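You operate a simulated robot arm through the tools that you are given. There is no shell and no other tool.

You run a simulated robot arm. Do the job below in one go: nothing can be reset, and whatever is moved stays where it is left.

TASK
Set up the grey tester with the black gasket at about 1 bar.
Fine: gasket in the socket, lid on it, latch and vent shut.

Only the result counts: the job must be done as asked and must still hold three seconds after the hand-in. Knocking over, shifting, dropping, spilling or breaking anything else fails it. Lids that push on must go on centred and level and be pressed home; caps that screw on are set level and turned clockwise until they are tight.

THE ROBOT
A 7-joint arm with a two-finger parallel gripper, fixed in place. Base frame: the origin is on the floor under the middle of its stand, x ahead of it, y to its left, z up; the work surface is at about z = 0.9. Lengths are in m, angles in degrees, forces in N, time in s.
With the tool pointing down near the work surface it reaches from about 0.1 to 0.64 m from the base axis. Its first joint turns from -66.0 to 66.0 degrees. Payload 1.57 kg.
Tool frame: the origin (TCP) lies between the finger pads and is the grasp point; the fingertips stand 0.03 m ahead of it; z points along the fingers, y is the line along which they close. Largest opening 0.08 m; finger width 0.017, thickness 0.012; the body of the gripper, 0.04 by 0.082 m, starts 0.08 m behind the TCP.
Orientation is that of the tool frame in the base frame, as a unit quaternion [w, x, y, z]. With the fingers straight down and closing along the base's y, the tool's x points along the base's -x, its y along +y and its z along -z.

THE INTERFACE
- The arm moves only by the tool move_arm. Its argument "plan" is a list of rows, each a list of 7 numbers: the gripper command, from -1 (shut) to 1 (fully open), values between in proportion, then the shift along the base's x, y, z in m, then the turn, a rotation vector about the base's x, y, z in degrees. In form: [[grip, tx, ty, tz, ax, ay, az], ...]. A call has 1 to 20 rows; each row shifts and turns the commanded pose from where the row before left it. Each row takes 0.2 s and may step no farther than 0.05 m and 8.6 degrees from the row before; otherwise, or with a gripper value out of range, the whole call is refused. Where a pose cannot be reached the arm comes as near as it can. A force on the tool above 50 N (or 10 N above the force at the start of the call, whichever is more), or a blocked arm, ends the call early, and 0.2 s more pass. The fingers move at their own pace (about 0.072 m/s each) and stop on an object; they squeeze with about 26 N. The grip force told is the motor's: it shows also when the fingers shut on nothing. Time passes only in rows, and 0.2 s behind the last, so rows that do not move let the fingers close. It gives the time, the measured TCP pose, the force on the tool (base axes), the opening and the grip force at its end, in the units of the frame above (readings bear some noise), with the torque about the TCP (base axes, N m) and any sound that the robot's microphone picked up.
- Cameras (640 x 400 px; columns grow to the right, rows downward): "scene" is fixed at [0.0723, 0.4487, 1.4258]; the picture's right is [-0.68, -0.73, 0.00], its down [-0.39, 0.36, -0.85] and it looks along [0.62, -0.58, -0.53] (base axes); focal length 282 px, centre (320, 200). "wrist" rides on the gripper at [0.072, -0.006, -0.122] in the tool frame; the picture's right is [0.09, 1.00, 0.00], its down [-0.84, 0.08, -0.54] and it looks along [-0.54, 0.05, 0.84] (tool axes); focal length 238 px, centre (320, 200). There is no depth. A picture from a camera that has moved, and an enlarged one, comes with that camera's place and axes in the base frame and with its lens. The place of the scene camera against the robot may be out by one fixed shift of up to 0.018 m in any direction.
- camera(camera): a new picture of that camera. It takes no simulated time.
- zoom(camera, box): a new picture of the part [left, top, right, bottom] of that camera's present view, enlarged. It takes no simulated time.
- job_done(): hands the job in; it is judged then, once.

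Nothing tells you positions but the pictures and the camera data. Unless the task says otherwise, let go and move clear before handing in.

The tools are called after ">>>" by a JSON object that holds its "op" and its "data". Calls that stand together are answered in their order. move_arm: Moves the arm, as the interface text tells. Its arguments: {"type":"object","properties":{"plan":{"type":"array","items":{"type":"array","items":{"type":"number"}}}},"required":["plan"]} The other tools are called the same way: camera (camera) takes a picture; zoom (camera, box) takes an enlarged picture of a part of a camera's view; job_done () hands the job in.

At the start:

```text
time: 0.0
position: [0.289, 0.1308, 1.286]
tool_rot: [0.001, 0.0, 1.0, 0.0]
force: [-0.8, 0.0, 0.8]
moment: [0.02, 0.0, 0.01]
finger_gap: 0.0802
grasp_force: 0.1
```

scene: 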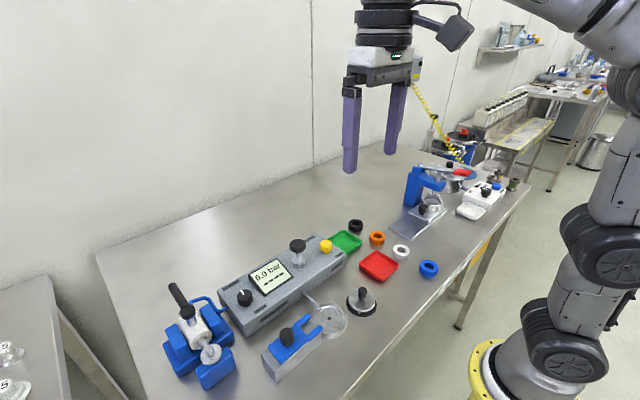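
wrist: 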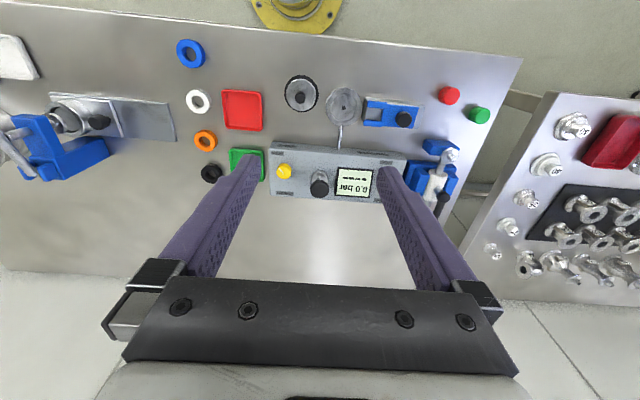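

I see a grey tester with a display reading 0.0 bar, a round socket, a knobbed lid, a blue slide latch, gaskets in several colours and trays. I'll zoom in first to understand the parts.

>>> {"op": "zoom", "data": {"camera": "scene", "box": [150, 220, 350, 390]}}

>>> {"op": "zoom", "data": {"camera": "scene", "box": [320, 150, 540, 310]}}

>>> {"op": "zoom", "data": {"camera": "wrist", "box": [260, 60, 500, 220]}}

>>> {"op": "zoom", "data": {"camera": "wrist", "box": [0, 30, 280, 200]}}

```text
2.35 times, centred on (250, 305) of scene
camera zoom: at [0.0723, 0.4487, 1.4258], right [-0.68, -0.73, 0.0], down [-0.39, 0.36, -0.85], along [0.62, -0.58, -0.53], focal length 662 px, centre (485, -47)
```

zoom: 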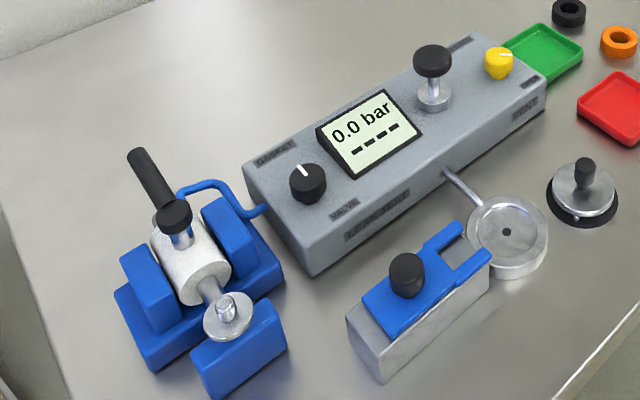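

```text
2.50 times, centred on (430, 230) of scene
camera zoom: at [0.0723, 0.4487, 1.4258], right [-0.68, -0.73, 0.0], down [-0.39, 0.36, -0.85], along [0.62, -0.58, -0.53], focal length 704 px, centre (45, 125)
```

zoom: 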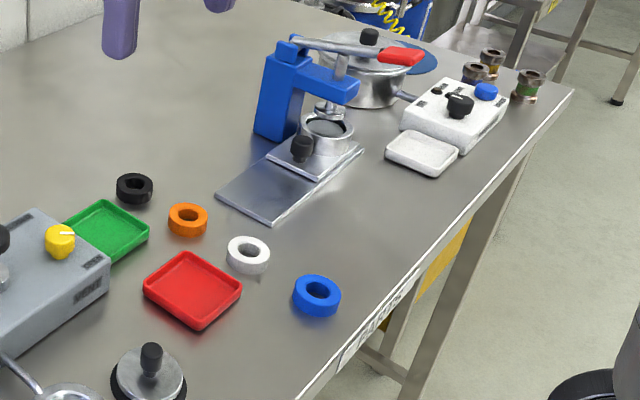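

```text
2.50 times, centred on (380, 140) of wrist
camera zoom: at [0.2157, 0.1242, 1.4079], right [-0.09, 1.0, 0.0], down [0.84, 0.08, 0.54], along [0.54, 0.05, -0.84], focal length 596 px, centre (170, 350)
```

zoom: 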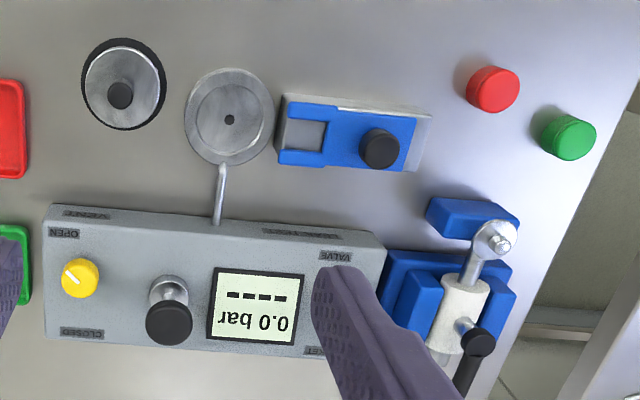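

```text
2.29 times, centred on (140, 115) of wrist
camera zoom: at [0.2157, 0.1242, 1.4079], right [-0.09, 1.0, 0.0], down [0.84, 0.08, 0.54], along [0.54, 0.05, -0.84], focal length 545 px, centre (731, 394)
```

zoom: 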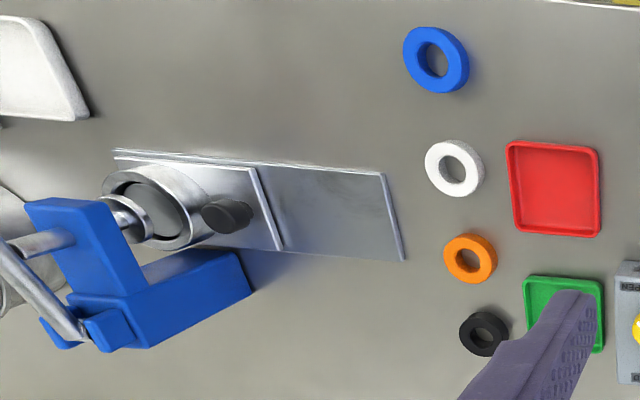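

I can read parts of the labels (VALVE, OPEN, CLOSED, VENT). I'll zoom further in on the controls before moving.

>>> {"op": "zoom", "data": {"camera": "wrist", "box": [265, 130, 345, 205]}}

>>> {"op": "zoom", "data": {"camera": "scene", "box": [225, 260, 305, 310]}}

>>> {"op": "zoom", "data": {"camera": "scene", "box": [280, 225, 370, 285]}}

>>> {"op": "zoom", "data": {"camera": "scene", "box": [255, 280, 385, 385]}}

>>> {"op": "zoom", "data": {"camera": "scene", "box": [160, 275, 240, 395]}}

```text
5.33 times, centred on (305, 168) of wrist
camera zoom: at [0.2157, 0.1242, 1.4079], right [-0.09, 1.0, 0.0], down [0.84, 0.08, 0.54], along [0.54, 0.05, -0.84], focal length 1271 px, centre (400, 373)
```

zoom: 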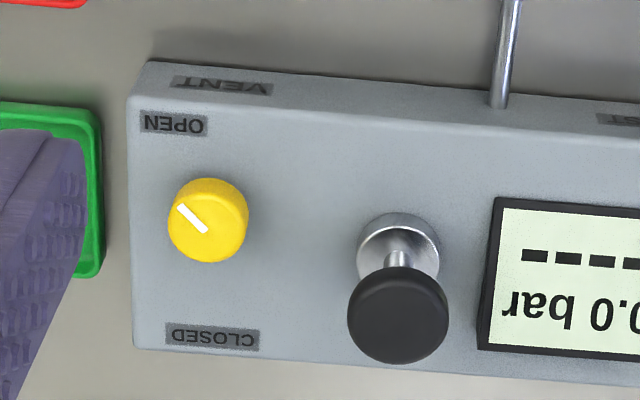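

```text
8.00 times, centred on (265, 285) of scene
camera zoom: at [0.0723, 0.4487, 1.4258], right [-0.68, -0.73, 0.0], down [-0.39, 0.36, -0.85], along [0.62, -0.58, -0.53], focal length 2253 px, centre (760, -480)
```

zoom: 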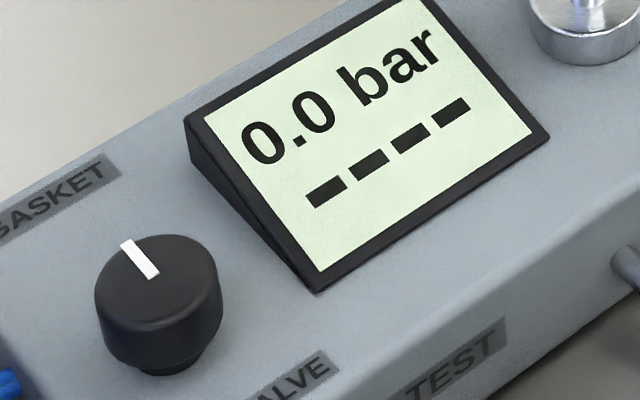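

```text
6.67 times, centred on (325, 255) of scene
camera zoom: at [0.0723, 0.4487, 1.4258], right [-0.68, -0.73, 0.0], down [-0.39, 0.36, -0.85], along [0.62, -0.58, -0.53], focal length 1877 px, centre (287, -167)
```

zoom: 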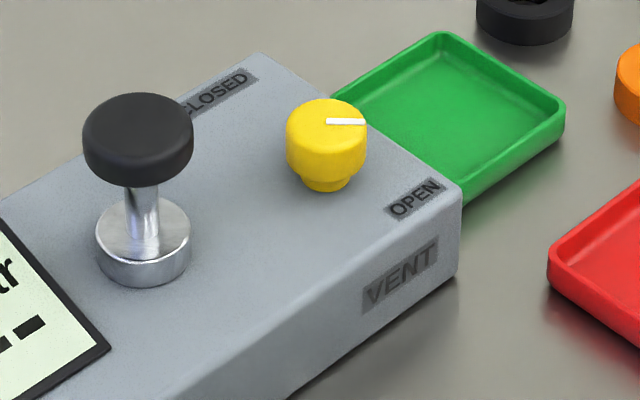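

```text
3.81 times, centred on (320, 332) of scene
camera zoom: at [0.0723, 0.4487, 1.4258], right [-0.68, -0.73, 0.0], down [-0.39, 0.36, -0.85], along [0.62, -0.58, -0.53], focal length 1073 px, centre (320, -305)
```

zoom: 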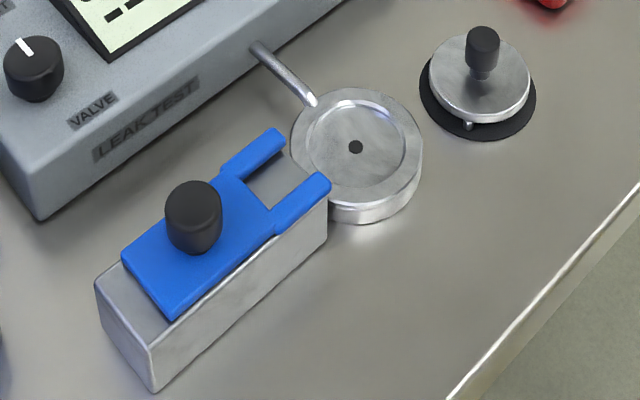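

```text
3.33 times, centred on (200, 335) of scene
camera zoom: at [0.0723, 0.4487, 1.4258], right [-0.68, -0.73, 0.0], down [-0.39, 0.36, -0.85], along [0.62, -0.58, -0.53], focal length 939 px, centre (720, -250)
```

zoom: 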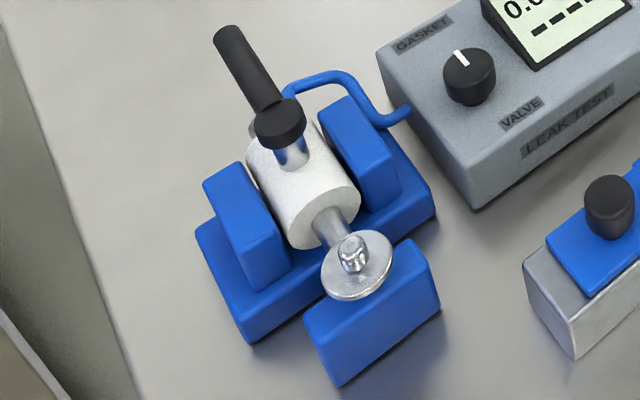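

The selector already seems to point at GASKET. The vent points nearer OPEN, and the black-capped plunger is probably the pump. Next I'll lower the wrist camera for close views of the socket, lid and latch.

>>> {"op": "move_arm", "data": {"plan": [[1, -0.012, 0, -0.03, 0, 0, 0], [1, -0.012, 0, -0.03, 0, 0, 0], [1, -0.012, 0, -0.03, 0, 0, 0], [1, -0.012, 0, -0.03, 0, 0, 0], [1, -0.012, 0, -0.03, 0, 0, 0], [1, -0.012, 0, -0.03, 0, 0, 0]]}}

```text
time: 1.4
position: [0.2187, 0.1314, 1.1069]
tool_rot: [0.001, 0.0, 1.0, 0.0]
force: [0.5, -0.1, 0.2]
moment: [-0.01, -0.01, 0.01]
finger_gap: 0.08
grasp_force: 0.0
```

The arm is now above the front of the socket. I'll take pictures from here.

>>> {"op": "camera", "data": {"camera": "wrist"}}

>>> {"op": "zoom", "data": {"camera": "wrist", "box": [180, 100, 460, 275]}}

```text
taken
camera wrist: at [0.1454, 0.1247, 1.2283], right [-0.09, 1.0, 0.0], down [0.84, 0.08, 0.54], along [0.54, 0.05, -0.84], focal length 238 px, centre (320, 200)
```

wrist: 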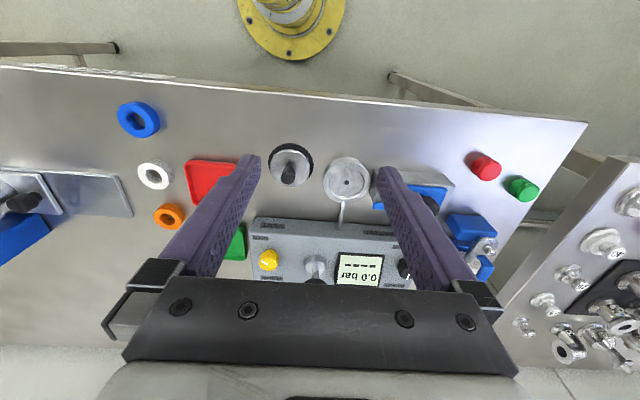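

```text
2.29 times, centred on (320, 188) of wrist
camera zoom: at [0.1454, 0.1247, 1.2283], right [-0.09, 1.0, 0.0], down [0.84, 0.08, 0.54], along [0.54, 0.05, -0.84], focal length 545 px, centre (320, 229)
```

zoom: 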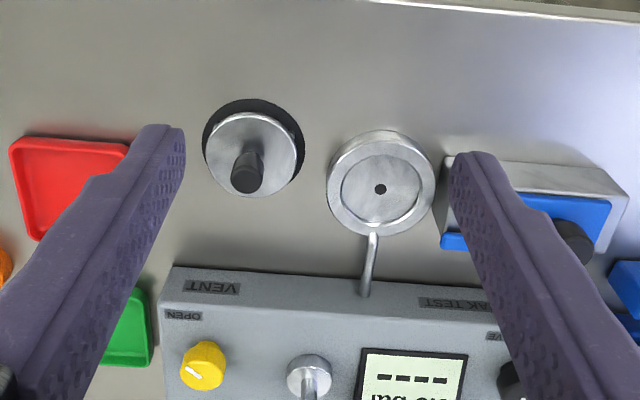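

The socket is at about (0.31, 0.18) and the lid at about (0.30, 0.095). Next I'll look closely at the black gasket, which is near (0.49, -0.11).

>>> {"op": "move_arm", "data": {"plan": [[1, 0.02, -0.036, -0.001, 0, 0, 0], [1, 0.02, -0.036, -0.001, 0, 0, 0], [1, 0.02, -0.036, -0.001, 0, 0, 0], [1, 0.02, -0.036, -0.001, 0, 0, 0], [1, 0.02, -0.036, -0.001, 0, 0, 0], [1, 0.02, -0.036, -0.001, 0, 0, 0], [1, 0.02, -0.036, -0.001, 0, 0, 0]]}}

>>> {"op": "camera", "data": {"camera": "wrist"}}

>>> {"op": "zoom", "data": {"camera": "wrist", "box": [220, 100, 420, 225]}}

```text
time: 3.0
position: [0.3563, -0.1209, 1.0997]
tool_rot: [0.001, 0.0, 1.0, 0.0]
force: [-1.2, 0.2, -0.6]
moment: [0.01, 0.0, 0.0]
finger_gap: 0.0798
grasp_force: 0.0
```

```text
taken
camera wrist: at [0.2841, -0.1273, 1.2219], right [-0.09, 1.0, 0.0], down [0.84, 0.08, 0.54], along [0.54, 0.05, -0.84], focal length 238 px, centre (320, 200)
```

wrist: 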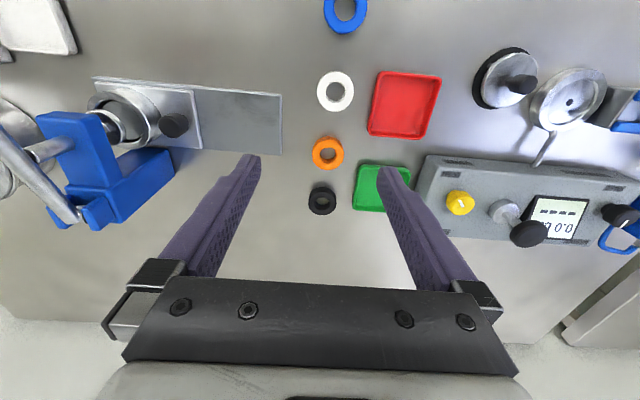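

```text
3.20 times, centred on (320, 162) of wrist
camera zoom: at [0.2841, -0.1273, 1.2219], right [-0.09, 1.0, 0.0], down [0.84, 0.08, 0.54], along [0.54, 0.05, -0.84], focal length 763 px, centre (320, 320)
```

zoom: 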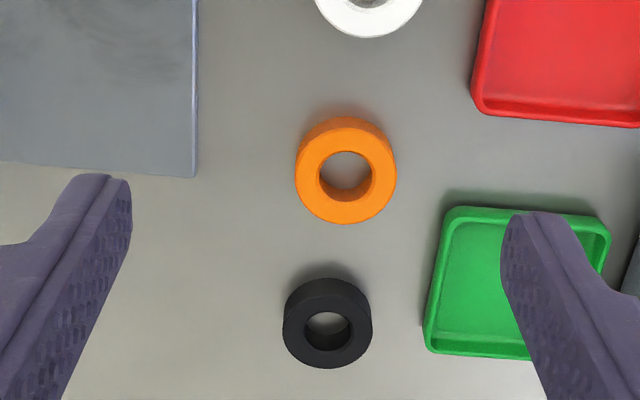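

The black gasket lies at about (0.488, -0.105), about 43 mm across and 13 mm tall. I'll return to the socket and lid with the fingers closed for a nearer look.

>>> {"op": "move_arm", "data": {"plan": [[-1, -0.0166, 0.0359, -0.01, 0, 0, 0], [-1, -0.0166, 0.0359, -0.01, 0, 0, 0], [-1, -0.0166, 0.0359, -0.01, 0, 0, 0], [-1, -0.0166, 0.0359, -0.01, 0, 0, 0], [-1, -0.0166, 0.0359, -0.01, 0, 0, 0], [-1, -0.0166, 0.0359, -0.01, 0, 0, 0], [-1, -0.0166, 0.0359, -0.01, 0, 0, 0]]}}

>>> {"op": "camera", "data": {"camera": "wrist"}}

>>> {"op": "zoom", "data": {"camera": "wrist", "box": [300, 100, 560, 260]}}

>>> {"op": "zoom", "data": {"camera": "wrist", "box": [180, 100, 440, 260]}}

```text
time: 4.6
position: [0.2422, 0.1307, 1.0292]
tool_rot: [0.001, 0.0, 1.0, 0.0]
force: [0.0, -0.3, 0.3]
moment: [-0.02, -0.04, 0.01]
finger_gap: 0.0001
grasp_force: 20.9
```

```text
taken
camera wrist: at [0.169, 0.1247, 1.1518], right [-0.09, 1.0, 0.0], down [0.84, 0.08, 0.54], along [0.54, 0.05, -0.84], focal length 238 px, centre (320, 200)
```

wrist: 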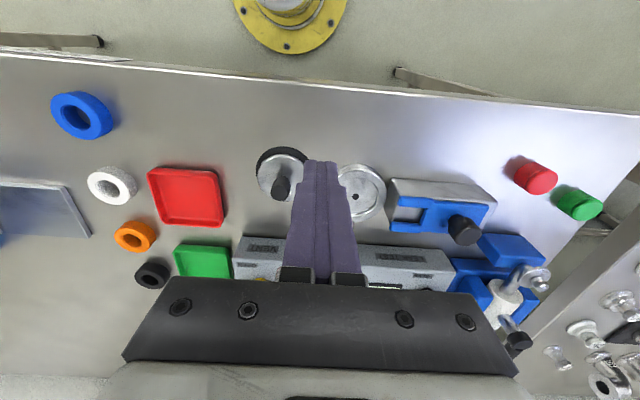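

```text
2.46 times, centred on (430, 180) of wrist
camera zoom: at [0.169, 0.1247, 1.1518], right [-0.09, 1.0, 0.0], down [0.84, 0.08, 0.54], along [0.54, 0.05, -0.84], focal length 587 px, centre (49, 249)
```

zoom: 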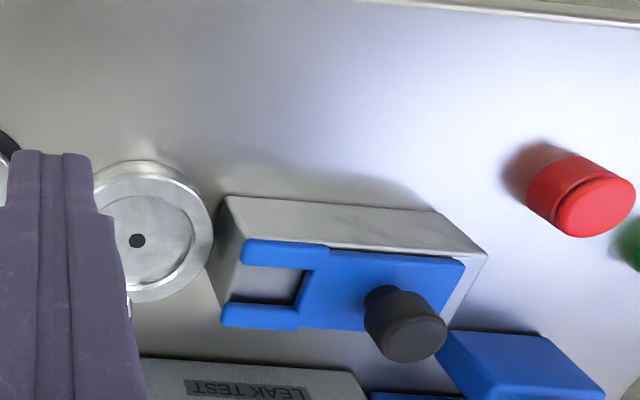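

```text
2.46 times, centred on (310, 180) of wrist
camera zoom: at [0.169, 0.1247, 1.1518], right [-0.09, 1.0, 0.0], down [0.84, 0.08, 0.54], along [0.54, 0.05, -0.84], focal length 587 px, centre (345, 249)
```

zoom: 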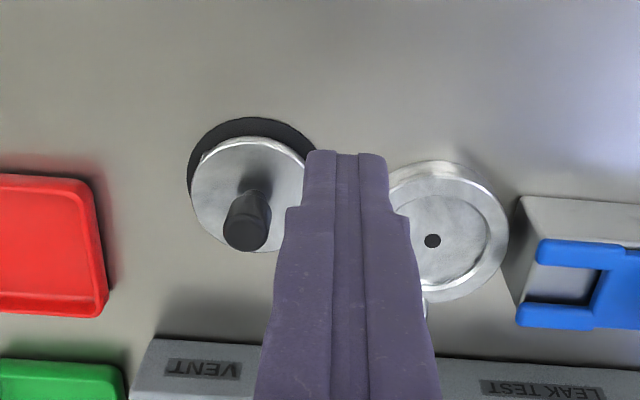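

The fingers block part of this view. I'll zoom the scene camera in on the socket, lid, latch and gasket to judge their heights.

>>> {"op": "zoom", "data": {"camera": "scene", "box": [305, 295, 355, 345]}}

>>> {"op": "zoom", "data": {"camera": "scene", "box": [340, 275, 385, 325]}}

>>> {"op": "zoom", "data": {"camera": "scene", "box": [255, 305, 345, 385]}}

>>> {"op": "zoom", "data": {"camera": "scene", "box": [335, 205, 395, 250]}}

```text
8.00 times, centred on (330, 320) of scene
camera zoom: at [0.0723, 0.4487, 1.4258], right [-0.68, -0.73, 0.0], down [-0.39, 0.36, -0.85], along [0.62, -0.58, -0.53], focal length 2253 px, centre (240, -760)
```

zoom: 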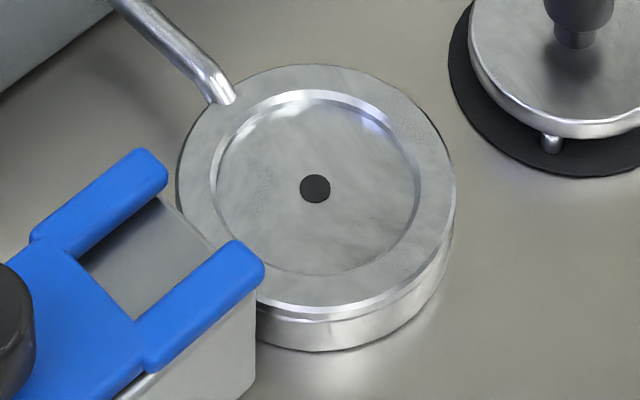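

```text
8.00 times, centred on (362, 300) of scene
camera zoom: at [0.0723, 0.4487, 1.4258], right [-0.68, -0.73, 0.0], down [-0.39, 0.36, -0.85], along [0.62, -0.58, -0.53], focal length 2253 px, centre (-20, -600)
```

zoom: 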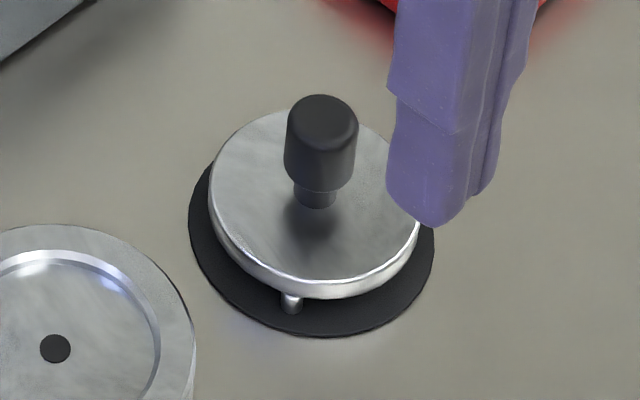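

```text
5.00 times, centred on (300, 345) of scene
camera zoom: at [0.0723, 0.4487, 1.4258], right [-0.68, -0.73, 0.0], down [-0.39, 0.36, -0.85], along [0.62, -0.58, -0.53], focal length 1408 px, centre (420, -525)
```

zoom: 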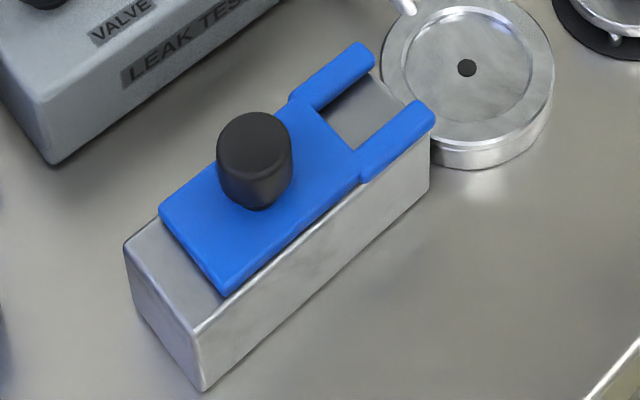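

```text
8.89 times, centred on (365, 228) of scene
camera zoom: at [0.0723, 0.4487, 1.4258], right [-0.68, -0.73, 0.0], down [-0.39, 0.36, -0.85], along [0.62, -0.58, -0.53], focal length 2503 px, centre (-80, -44)
```

zoom: 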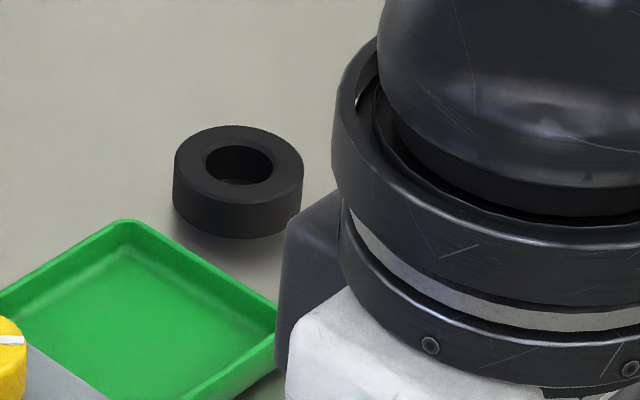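

The socket looks about 20 mm high with a shallow 52 mm recess, and the lid stands on small pins with its knob on top. I'll turn the wrist 90° and tilt it to see these parts from the side.

>>> {"op": "move_arm", "data": {"plan": [[-1, 0.0125, -0.0146, 0.003, 0, 0, 8.2], [-1, 0.0125, -0.0146, 0.003, 0, 0, 8.2], [-1, 0.0125, -0.0146, 0.003, 0, 0, 8.2], [-1, 0.0125, -0.0146, 0.003, 0, 0, 8.2], [-1, 0.0125, -0.0146, 0.003, 0, 0, 8.2], [-1, 0.0125, -0.0146, 0.003, 0, 0, 8.2], [-1, 0.0125, -0.0146, 0.003, 0, 0, 8.2], [-1, 0.0125, -0.0146, 0.003, 0, 0, 8.2], [-1, 0.0125, -0.0146, 0.003, 0, 0, 8.2], [-1, 0.0125, -0.0146, 0.003, 0, 0, 8.2], [-1, 0.0125, -0.0146, 0.003, 0, 0, 8.0]]}}

>>> {"op": "camera", "data": {"camera": "wrist"}}

>>> {"op": "camera", "data": {"camera": "scene"}}

```text
time: 7.0
position: [0.378, -0.0308, 1.0639]
tool_rot: [-0.001, 0.708, -0.706, -0.001]
force: [-0.4, -0.5, -0.4]
moment: [0.04, -0.04, -0.01]
finger_gap: 0.0
grasp_force: 20.9
```

```text
taken
camera wrist: at [0.3837, -0.1041, 1.1859], right [-1.0, -0.09, 0.0], down [-0.08, 0.84, 0.54], along [-0.05, 0.54, -0.84], focal length 238 px, centre (320, 200)
```

wrist: 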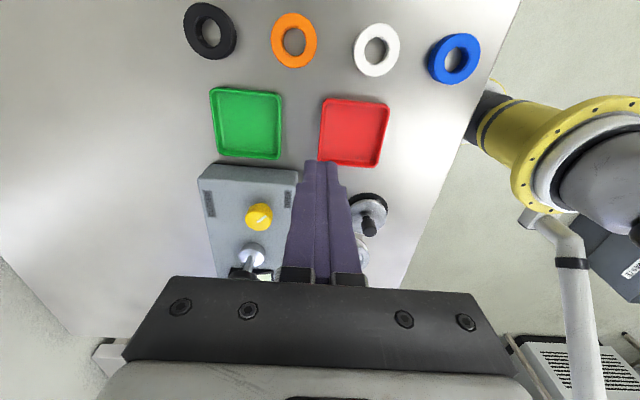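

```text
taken
```

scene: 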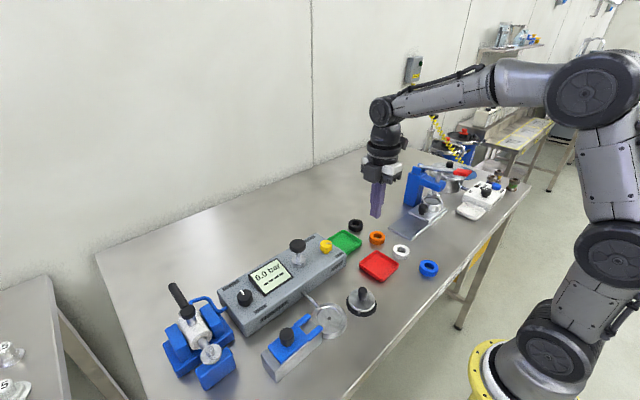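

The wrist turn worked. I'll tilt it 32° for the oblique side view.

>>> {"op": "move_arm", "data": {"plan": [[-1, 0.005, -0.01, 0, 8, 0, 0], [-1, 0.005, -0.01, 0, 8, 0, 0], [-1, 0.005, -0.01, 0, 8, 0, 0], [-1, 0.005, -0.01, 0, 8, 0, 0]]}}

>>> {"op": "camera", "data": {"camera": "wrist"}}

>>> {"op": "zoom", "data": {"camera": "wrist", "box": [330, 130, 460, 210]}}

>>> {"op": "zoom", "data": {"camera": "wrist", "box": [180, 100, 320, 190]}}

```text
time: 8.0
position: [0.3979, -0.0708, 1.0614]
tool_rot: [-0.197, 0.679, -0.679, -0.196]
force: [-0.1, 0.2, 0.4]
moment: [0.0, -0.03, 0.01]
finger_gap: 0.0
grasp_force: 20.9
```

```text
taken
camera wrist: at [0.4034, -0.1962, 1.1265], right [-1.0, -0.08, -0.05], down [-0.08, 0.42, 0.9], along [-0.05, 0.9, -0.42], focal length 238 px, centre (320, 200)
```

wrist: 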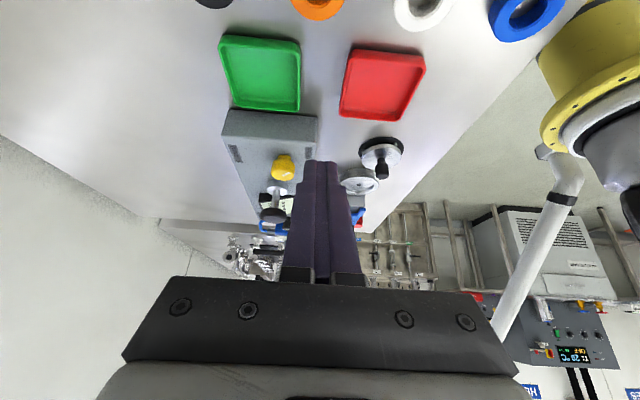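

```text
4.92 times, centred on (395, 170) of wrist
camera zoom: at [0.4034, -0.1962, 1.1265], right [-1.0, -0.08, -0.05], down [-0.08, 0.42, 0.9], along [-0.05, 0.9, -0.42], focal length 1173 px, centre (-49, 348)
```

zoom: 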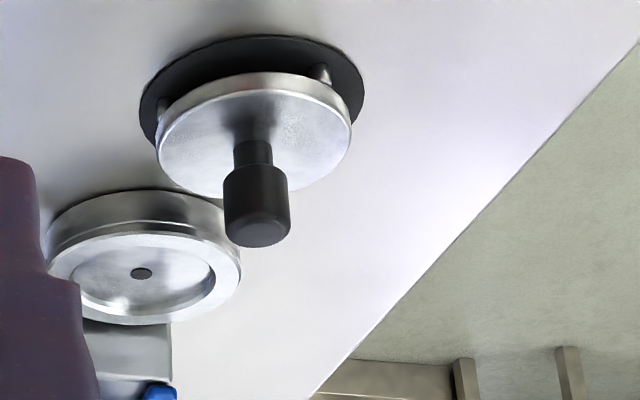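

```text
4.44 times, centred on (250, 145) of wrist
camera zoom: at [0.4034, -0.1962, 1.1265], right [-1.0, -0.08, -0.05], down [-0.08, 0.42, 0.9], along [-0.05, 0.9, -0.42], focal length 1059 px, centre (631, 444)
```

zoom: 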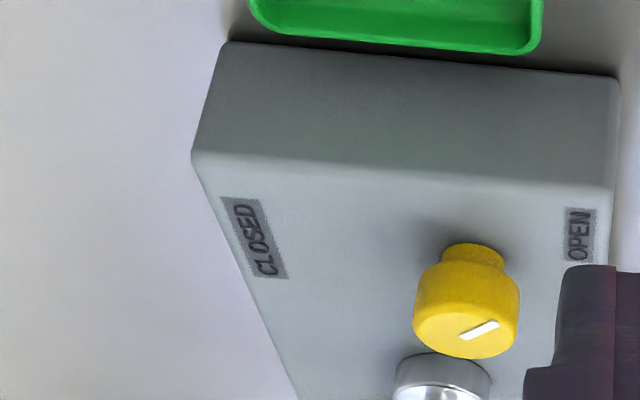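

The lid stands on three short pins over a black pad. I'll zoom in closer on the lid and socket from here.

>>> {"op": "zoom", "data": {"camera": "wrist", "box": [355, 130, 411, 165]}}

>>> {"op": "zoom", "data": {"camera": "wrist", "box": [336, 160, 392, 195]}}

>>> {"op": "zoom", "data": {"camera": "scene", "box": [345, 285, 385, 315]}}

```text
11.43 times, centred on (383, 148) of wrist
camera zoom: at [0.4034, -0.1962, 1.1265], right [-1.0, -0.08, -0.05], down [-0.08, 0.42, 0.9], along [-0.05, 0.9, -0.42], focal length 2724 px, centre (-400, 800)
```

zoom: 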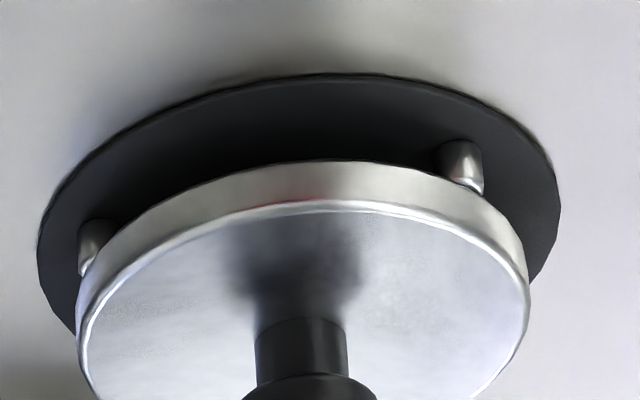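

```text
11.43 times, centred on (364, 178) of wrist
camera zoom: at [0.4034, -0.1962, 1.1265], right [-1.0, -0.08, -0.05], down [-0.08, 0.42, 0.9], along [-0.05, 0.9, -0.42], focal length 2724 px, centre (-183, 457)
```

zoom: 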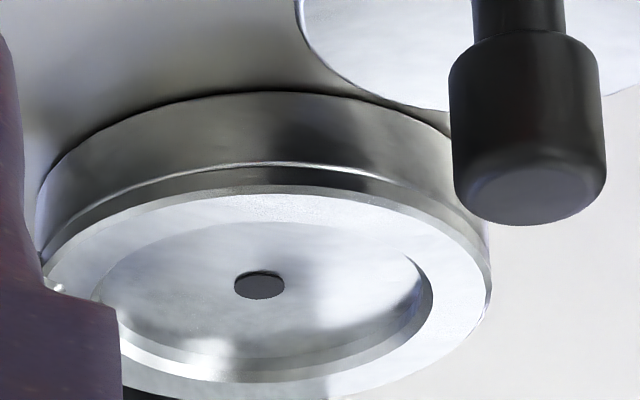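

```text
13.33 times, centred on (365, 300) of scene
camera zoom: at [0.0723, 0.4487, 1.4258], right [-0.68, -0.73, 0.0], down [-0.39, 0.36, -0.85], along [0.62, -0.58, -0.53], focal length 3754 px, centre (-280, -1133)
```

zoom: 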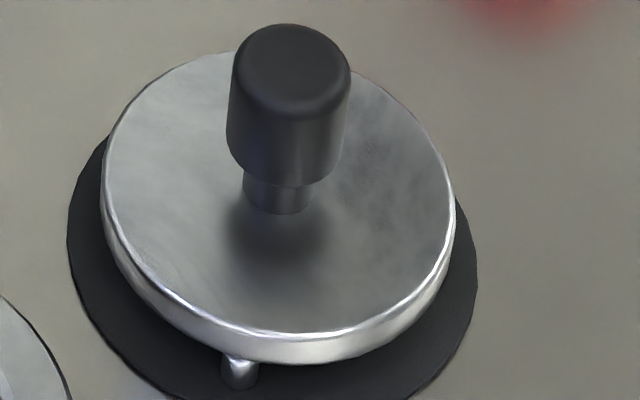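

The pins belong to the lid's stand, so the lid lifts straight off, and the recess floor is near z = 0.9125. I'll straighten the tool, turn it to 55° so the fingers clear the pipe and latch at the socket, and hover over the black gasket.

>>> {"op": "move_arm", "data": {"plan": [[0.5, 0.01, -0.0038, 0, -8, 0, 0], [0.5, 0.01, -0.0038, 0, -8, 0, 0], [0.5, 0.01, -0.0038, 0, -8, 0, 0], [0.5, 0.01, -0.0038, 0, -8, 0, 0], [0.5, 0.01, -0.0038, 0, 0, 0, -7], [0.5, 0.01, -0.0038, 0, 0, 0, -7], [0.5, 0.01, -0.0038, 0, 0, 0, -7], [0.5, 0.01, -0.0038, 0, 0, 0, -7], [0.5, 0.01, -0.0036, 0, 0, 0, -7], [0.5, 0, 0, 0, 0, 0, 0]]}}

>>> {"op": "camera", "data": {"camera": "wrist"}}

>>> {"op": "zoom", "data": {"camera": "wrist", "box": [250, 120, 410, 220]}}

```text
time: 10.2
position: [0.4879, -0.1046, 1.0631]
tool_rot: [0.001, -0.461, 0.887, 0.001]
force: [0.0, 0.1, 0.5]
moment: [0.01, 0.0, 0.02]
finger_gap: 0.06
grasp_force: 0.0
```

```text
taken
camera wrist: at [0.4518, -0.1675, 1.1844], right [-0.87, 0.5, 0.0], down [0.42, 0.73, 0.54], along [0.27, 0.47, -0.84], focal length 238 px, centre (320, 200)
```

wrist: 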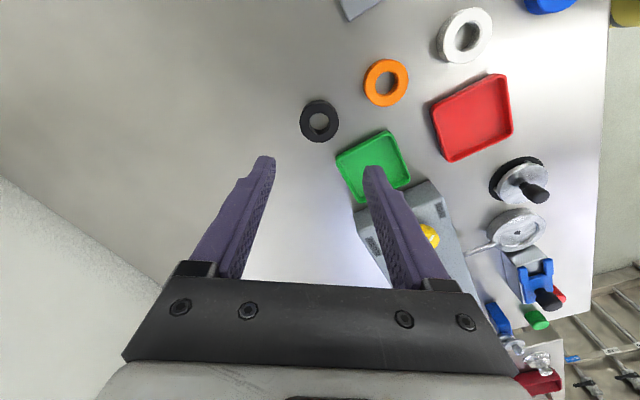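

```text
4.00 times, centred on (330, 170) of wrist
camera zoom: at [0.4518, -0.1675, 1.1844], right [-0.87, 0.5, 0.0], down [0.42, 0.73, 0.54], along [0.27, 0.47, -0.84], focal length 953 px, centre (280, 320)
```

zoom: 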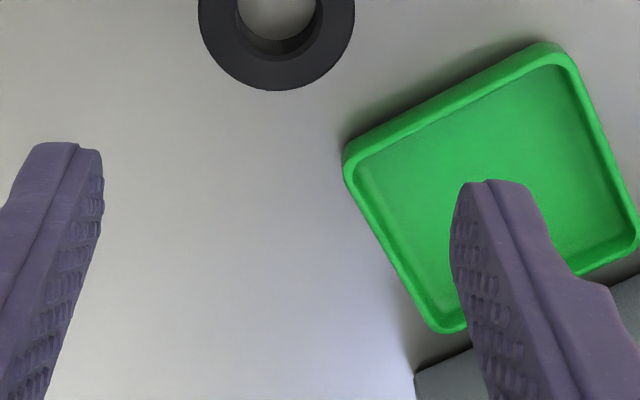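

>>> {"op": "zoom", "data": {"camera": "wrist", "box": [280, 90, 360, 150]}}

>>> {"op": "zoom", "data": {"camera": "wrist", "box": [440, 150, 580, 320]}}

```text
6.67 times, centred on (320, 120) of wrist
camera zoom: at [0.4518, -0.1675, 1.1844], right [-0.87, 0.5, 0.0], down [0.42, 0.73, 0.54], along [0.27, 0.47, -0.84], focal length 1589 px, centre (320, 733)
```

zoom: 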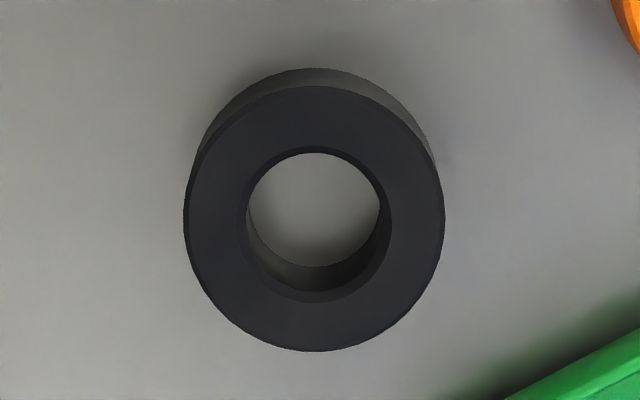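

```text
2.35 times, centred on (510, 235) of wrist
camera zoom: at [0.4518, -0.1675, 1.1844], right [-0.87, 0.5, 0.0], down [0.42, 0.73, 0.54], along [0.27, 0.47, -0.84], focal length 561 px, centre (-127, 118)
```

zoom: 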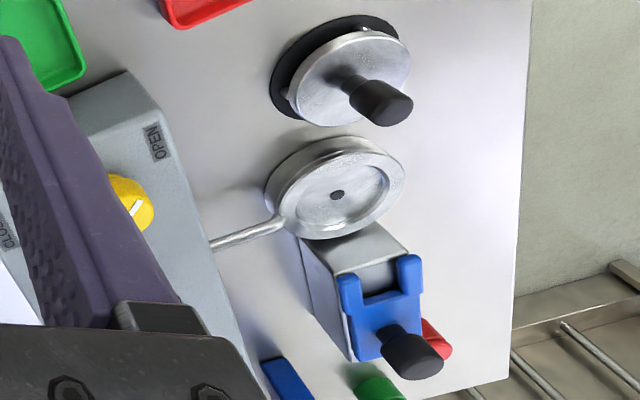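

The black gasket's centre is at (0.4884, -0.1055), 43 mm across with its top near z = 0.915. I'll come down, grip only its upper 7 mm and lift it.

>>> {"op": "move_arm", "data": {"plan": [[0.5, 0.0005, -0.0009, -0.03, 0, 0, 0], [0.5, 0, 0, -0.03, 0, 0, 0], [0.5, 0, 0, -0.03, 0, 0, 0], [0.5, 0, 0, -0.02, 0, 0, 0], [0.5, 0, 0, -0.01, 0, 0, 0], [0.5, 0, 0, -0.005, 0, 0, 0], [0.5, 0, 0, 0, 0, 0, 0]]}}

>>> {"op": "zoom", "data": {"camera": "wrist", "box": [250, 90, 410, 220]}}

>>> {"op": "zoom", "data": {"camera": "scene", "box": [320, 190, 400, 250]}}

```text
time: 11.8
position: [0.4896, -0.1051, 0.9386]
tool_rot: [0.001, -0.461, 0.887, 0.001]
force: [0.4, 0.0, -0.6]
moment: [-0.01, 0.01, 0.0]
finger_gap: 0.0599
grasp_force: 0.0
```

```text
3.08 times, centred on (330, 155) of wrist
camera zoom: at [0.4521, -0.1687, 1.0597], right [-0.87, 0.5, 0.0], down [0.42, 0.73, 0.54], along [0.27, 0.47, -0.84], focal length 733 px, centre (289, 338)
```

zoom: 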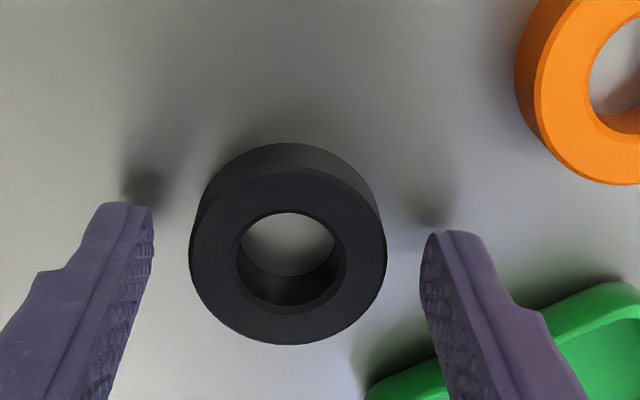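

```text
6.67 times, centred on (360, 220) of scene
camera zoom: at [0.0723, 0.4487, 1.4258], right [-0.68, -0.73, 0.0], down [-0.39, 0.36, -0.85], along [0.62, -0.58, -0.53], focal length 1877 px, centre (53, 67)
```

zoom: 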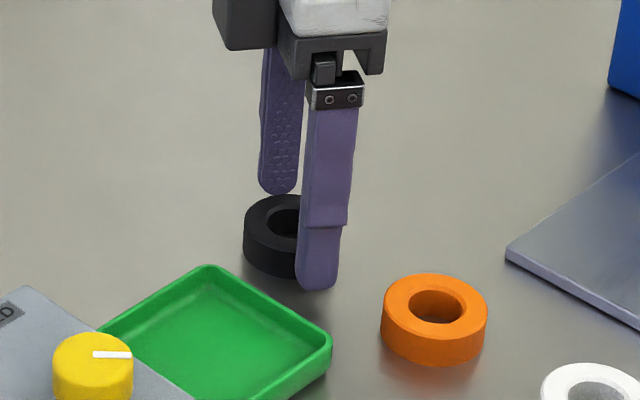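

The fingers straddle the gasket evenly. Now I'll close and lift it a little to check the hold.

>>> {"op": "move_arm", "data": {"plan": [[0.1, 0, 0, 0, 0, 0, 0], [-1, 0, 0, 0, 0, 0, 0], [-1, 0, 0, 0, 0, 0, 0], [-1, 0, 0, 0, 0, 0, 0], [-1, 0, 0, 0.01, 0, 0, 0], [-1, 0, 0, 0.02, 0, 0, 0], [-1, 0, 0, 0.03, 0, 0, 0], [-1, 0, 0, 0.03, 0, 0, 0]]}}

>>> {"op": "zoom", "data": {"camera": "wrist", "box": [250, 90, 410, 220]}}

>>> {"op": "zoom", "data": {"camera": "scene", "box": [320, 150, 400, 210]}}

```text
time: 13.6
position: [0.4883, -0.1054, 1.0279]
tool_rot: [0.0, -0.462, 0.887, 0.0]
force: [1.0, -0.2, -0.5]
moment: [0.01, 0.03, 0.0]
finger_gap: 0.042
grasp_force: 25.6
```

```text
3.08 times, centred on (330, 155) of wrist
camera zoom: at [0.4526, -0.1683, 1.1492], right [-0.87, 0.5, 0.0], down [0.42, 0.73, 0.54], along [0.27, 0.47, -0.84], focal length 733 px, centre (289, 338)
```

zoom: 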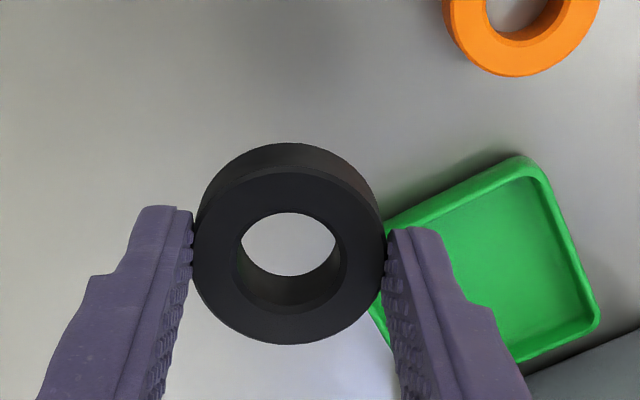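

```text
6.67 times, centred on (360, 180) of scene
camera zoom: at [0.0723, 0.4487, 1.4258], right [-0.68, -0.73, 0.0], down [-0.39, 0.36, -0.85], along [0.62, -0.58, -0.53], focal length 1877 px, centre (53, 333)
```

zoom: 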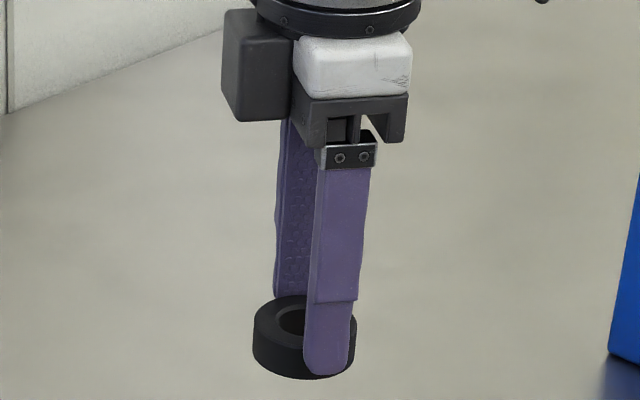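

The gasket is held level with a 42 mm gap. I'll carry it to above the socket, staying high over the tester.

>>> {"op": "move_arm", "data": {"plan": [[-1, 0, 0, 0.03, 0, 0, 0], [-1, -0.0219, 0.0358, 0, 0, 0, 0], [-1, -0.0219, 0.0358, 0, 0, 0, 0], [-1, -0.0219, 0.0358, 0, 0, 0, 0], [-1, -0.0219, 0.0358, 0, 0, 0, 0], [-1, -0.0219, 0.0358, 0, 0, 0, 0], [-1, -0.0219, 0.0358, 0, 0, 0, 0], [-1, -0.0219, 0.0358, 0, 0, 0, 0], [-1, -0.0219, 0.0358, 0, 0, 0, 0], [-1, 0, 0, 0, 0, 0, 0]]}}

>>> {"op": "camera", "data": {"camera": "wrist"}}

>>> {"op": "zoom", "data": {"camera": "wrist", "box": [230, 80, 430, 220]}}

```text
time: 15.8
position: [0.3132, 0.1803, 1.0576]
tool_rot: [0.001, -0.461, 0.887, 0.0]
force: [-0.5, -0.4, 0.6]
moment: [0.02, 0.02, 0.0]
finger_gap: 0.0418
grasp_force: 25.6
```

```text
taken
camera wrist: at [0.2756, 0.1173, 1.1788], right [-0.87, 0.5, 0.0], down [0.42, 0.73, 0.54], along [0.27, 0.47, -0.84], focal length 238 px, centre (320, 200)
```

wrist: 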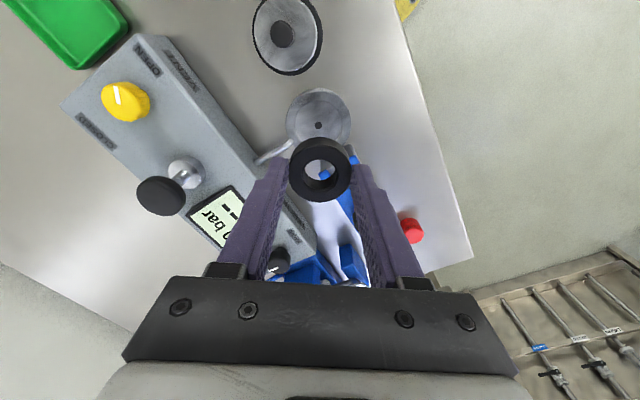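

```text
2.86 times, centred on (330, 150) of wrist
camera zoom: at [0.2756, 0.1173, 1.1788], right [-0.87, 0.5, 0.0], down [0.42, 0.73, 0.54], along [0.27, 0.47, -0.84], focal length 681 px, centre (291, 343)
```

zoom: 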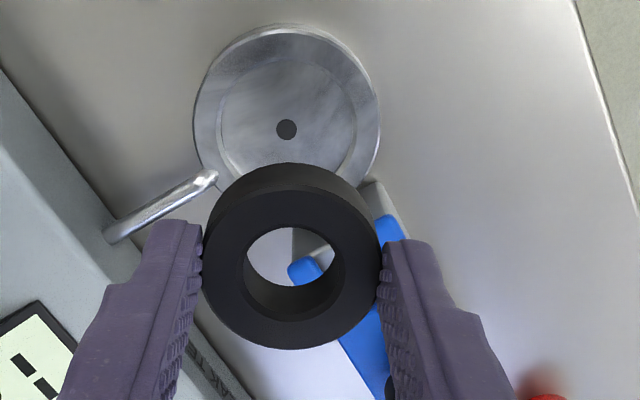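

The gasket sits about 2 mm short in x of the socket centre at (0.3133, 0.1803). I'll correct that and descend to just above the recess.

>>> {"op": "move_arm", "data": {"plan": [[-1, 0.0015, 0.0002, -0.03, 0, 0, 0], [-1, 0, 0, -0.03, 0, 0, 0], [-1, 0, 0, -0.025, 0, 0, 0], [-1, 0, 0, -0.005, 0, 0, 0], [-1, 0, 0, 0, 0, 0, 0]]}}

>>> {"op": "zoom", "data": {"camera": "wrist", "box": [230, 80, 430, 220]}}

>>> {"op": "zoom", "data": {"camera": "scene", "box": [290, 270, 380, 340]}}

```text
time: 17.0
position: [0.315, 0.1802, 0.9673]
tool_rot: [0.0, -0.462, 0.887, 0.0]
force: [0.9, 0.6, 0.4]
moment: [0.0, 0.0, -0.01]
finger_gap: 0.0418
grasp_force: 26.1
```

```text
2.86 times, centred on (330, 150) of wrist
camera zoom: at [0.2786, 0.1176, 1.0887], right [-0.87, 0.5, 0.0], down [0.42, 0.73, 0.54], along [0.27, 0.47, -0.84], focal length 681 px, centre (291, 343)
```

zoom: 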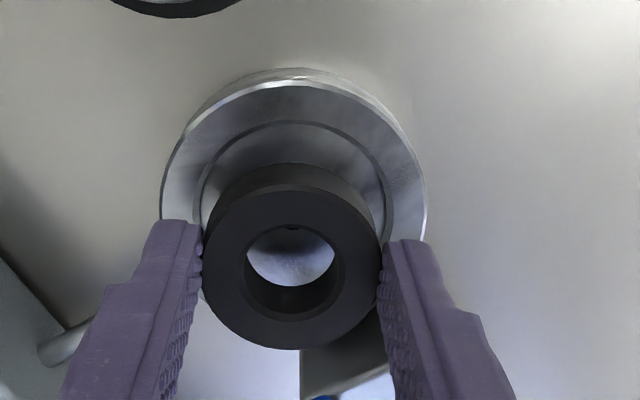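

```text
5.71 times, centred on (335, 305) of scene
camera zoom: at [0.0723, 0.4487, 1.4258], right [-0.68, -0.73, 0.0], down [-0.39, 0.36, -0.85], along [0.62, -0.58, -0.53], focal length 1609 px, centre (234, -400)
```

zoom: 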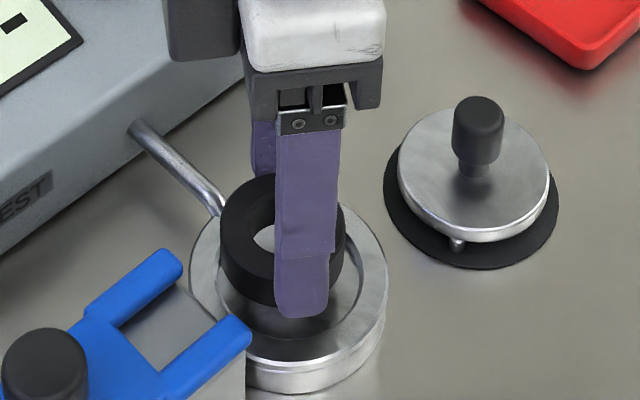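

The gasket is aligned with the recess to within 1-2 mm. I'll lower it in small steps and watch the force.

>>> {"op": "move_arm", "data": {"plan": [[-1, -0.001, 0, -0.005, 0, 0, 0], [-1, 0, 0, -0.005, 0, 0, 0], [-1, 0, 0, -0.003, 0, 0, 0], [-1, 0, 0, -0.002, 0, 0, 0], [-1, 0, 0, 0, 0, 0, 0]]}}

>>> {"op": "zoom", "data": {"camera": "wrist", "box": [230, 80, 430, 220]}}

>>> {"op": "zoom", "data": {"camera": "scene", "box": [305, 285, 365, 335]}}

```text
time: 18.2
position: [0.3146, 0.1806, 0.9524]
tool_rot: [0.0, -0.462, 0.887, 0.001]
force: [-0.1, -0.9, 0.8]
moment: [0.01, -0.05, 0.02]
finger_gap: 0.0415
grasp_force: 26.0
```

```text
2.86 times, centred on (330, 150) of wrist
camera zoom: at [0.2768, 0.1179, 1.0739], right [-0.87, 0.5, 0.0], down [0.42, 0.73, 0.54], along [0.27, 0.47, -0.84], focal length 681 px, centre (291, 343)
```

zoom: 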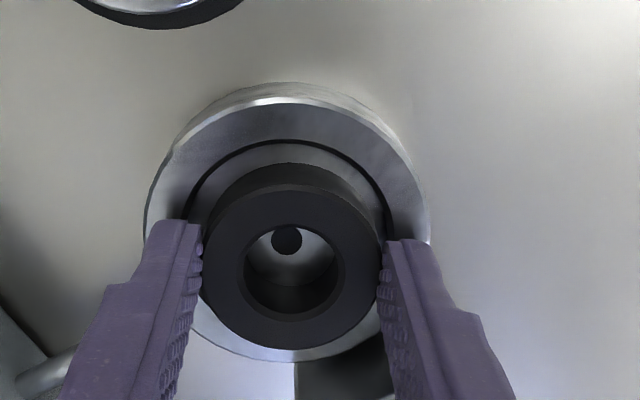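

```text
8.00 times, centred on (335, 310) of scene
camera zoom: at [0.0723, 0.4487, 1.4258], right [-0.68, -0.73, 0.0], down [-0.39, 0.36, -0.85], along [0.62, -0.58, -0.53], focal length 2253 px, centre (200, -680)
```

zoom: 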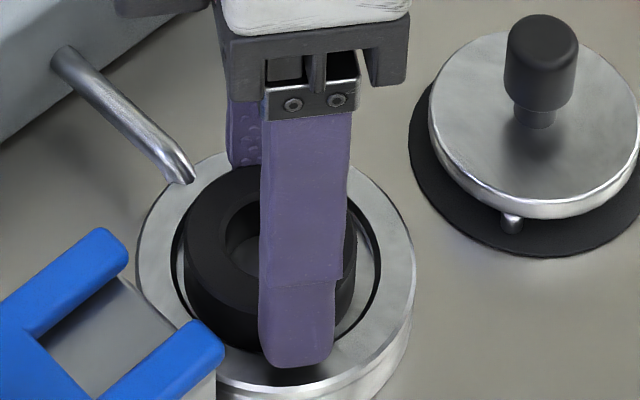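

>>> {"op": "move_arm", "data": {"plan": [[-1, 0.0006, -0.0003, -0.001, 0, 0, 0], [-1, 0.0004, -0.0003, -0.001, 0, 0, 0], [-1, 0, 0, -0.0007, 0, 0, 0], [-1, 0, 0, 0, 0, 0, 0]]}}

>>> {"op": "zoom", "data": {"camera": "wrist", "box": [260, 100, 380, 200]}}

>>> {"op": "zoom", "data": {"camera": "scene", "box": [315, 290, 355, 330]}}

```text
time: 19.2
position: [0.3154, 0.1817, 0.9505]
tool_rot: [0.001, -0.462, 0.887, 0.001]
force: [-14.2, -2.6, 26.3]
moment: [0.05, 0.46, 0.14]
finger_gap: 0.0419
grasp_force: 26.0
```

```text
4.00 times, centred on (320, 150) of wrist
camera zoom: at [0.2772, 0.1183, 1.0724], right [-0.87, 0.5, 0.0], down [0.42, 0.73, 0.54], along [0.27, 0.47, -0.84], focal length 953 px, centre (320, 400)
```

zoom: 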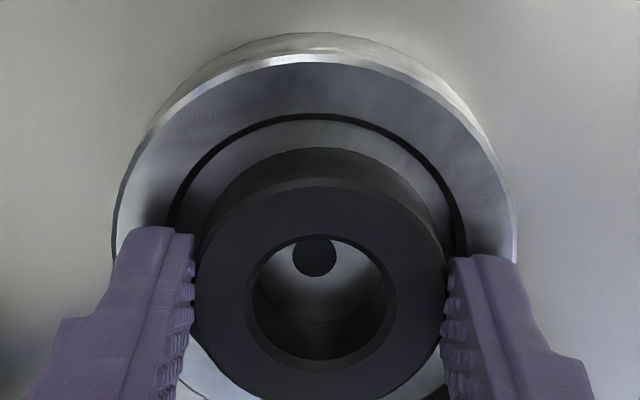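

```text
10.00 times, centred on (335, 310) of scene
camera zoom: at [0.0716, 0.4485, 1.4259], right [-0.68, -0.73, 0.0], down [-0.39, 0.36, -0.85], along [0.62, -0.58, -0.53], focal length 2816 px, centre (170, -900)
```

zoom: 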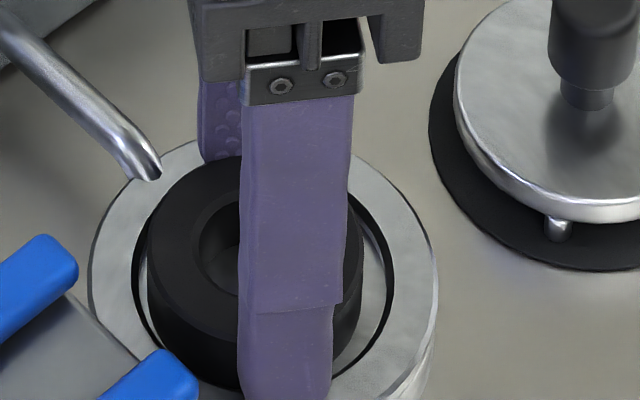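

The force reading shows the gasket resting on the recess floor. I'll ease off slightly, open a little, let it settle and rise straight up.

>>> {"op": "move_arm", "data": {"plan": [[-1, 0, 0, 0.0012, 0, 0, 0], [-1, 0, 0, 0, 0, 0, 0], [0.3, 0, 0, 0, 0, 0, 0], [0.3, 0, 0, 0, 0, 0, 0], [0.3, 0, 0, 0.005, 0, 0, 0], [0.3, 0, 0, 0.015, 0, 0, 0], [0.3, 0, 0, 0.03, 0, 0, 0], [0.3, 0, 0, 0.03, 0, 0, 0], [0.3, 0, 0, 0, 0, 0, 0]]}}

>>> {"op": "camera", "data": {"camera": "wrist"}}

>>> {"op": "zoom", "data": {"camera": "wrist", "box": [260, 80, 380, 180]}}

>>> {"op": "zoom", "data": {"camera": "scene", "box": [305, 290, 365, 340]}}

```text
time: 21.2
position: [0.3152, 0.1803, 1.0302]
tool_rot: [0.0, -0.462, 0.887, 0.0]
force: [-0.3, 0.4, -0.1]
moment: [0.03, 0.04, -0.02]
finger_gap: 0.052
grasp_force: 0.1
```

```text
taken
camera wrist: at [0.2783, 0.1187, 1.1524], right [-0.87, 0.5, 0.0], down [0.42, 0.73, 0.54], along [0.27, 0.47, -0.84], focal length 238 px, centre (320, 200)
```

wrist: 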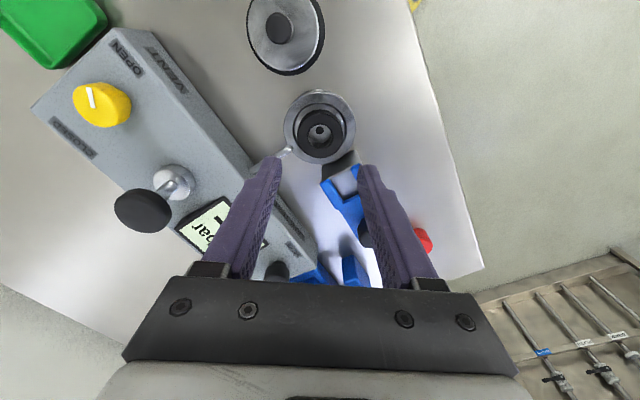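

```text
4.00 times, centred on (320, 130) of wrist
camera zoom: at [0.2783, 0.1187, 1.1524], right [-0.87, 0.5, 0.0], down [0.42, 0.73, 0.54], along [0.27, 0.47, -0.84], focal length 953 px, centre (320, 480)
```

zoom: 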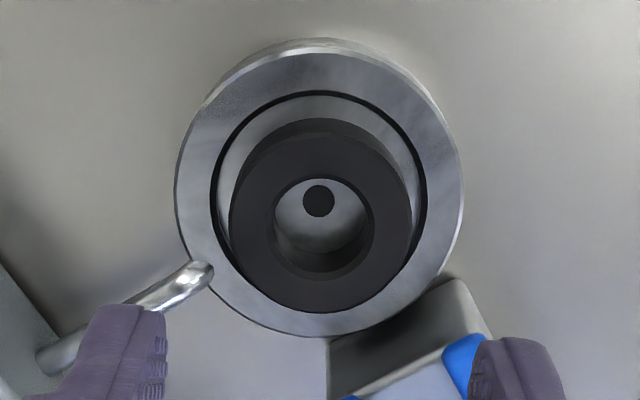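

```text
8.00 times, centred on (335, 315) of scene
camera zoom: at [0.0723, 0.4487, 1.4258], right [-0.68, -0.73, 0.0], down [-0.39, 0.36, -0.85], along [0.62, -0.58, -0.53], focal length 2253 px, centre (200, -720)
```

zoom: 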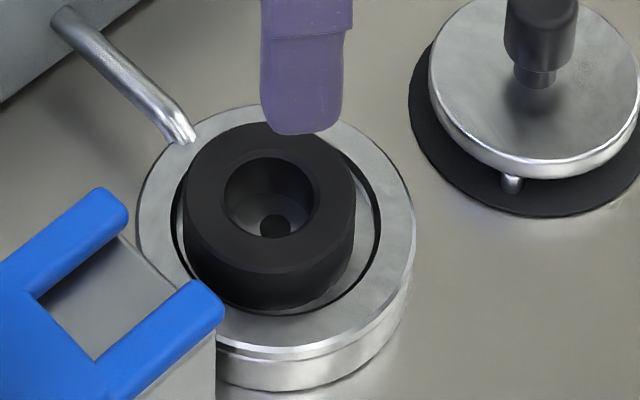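

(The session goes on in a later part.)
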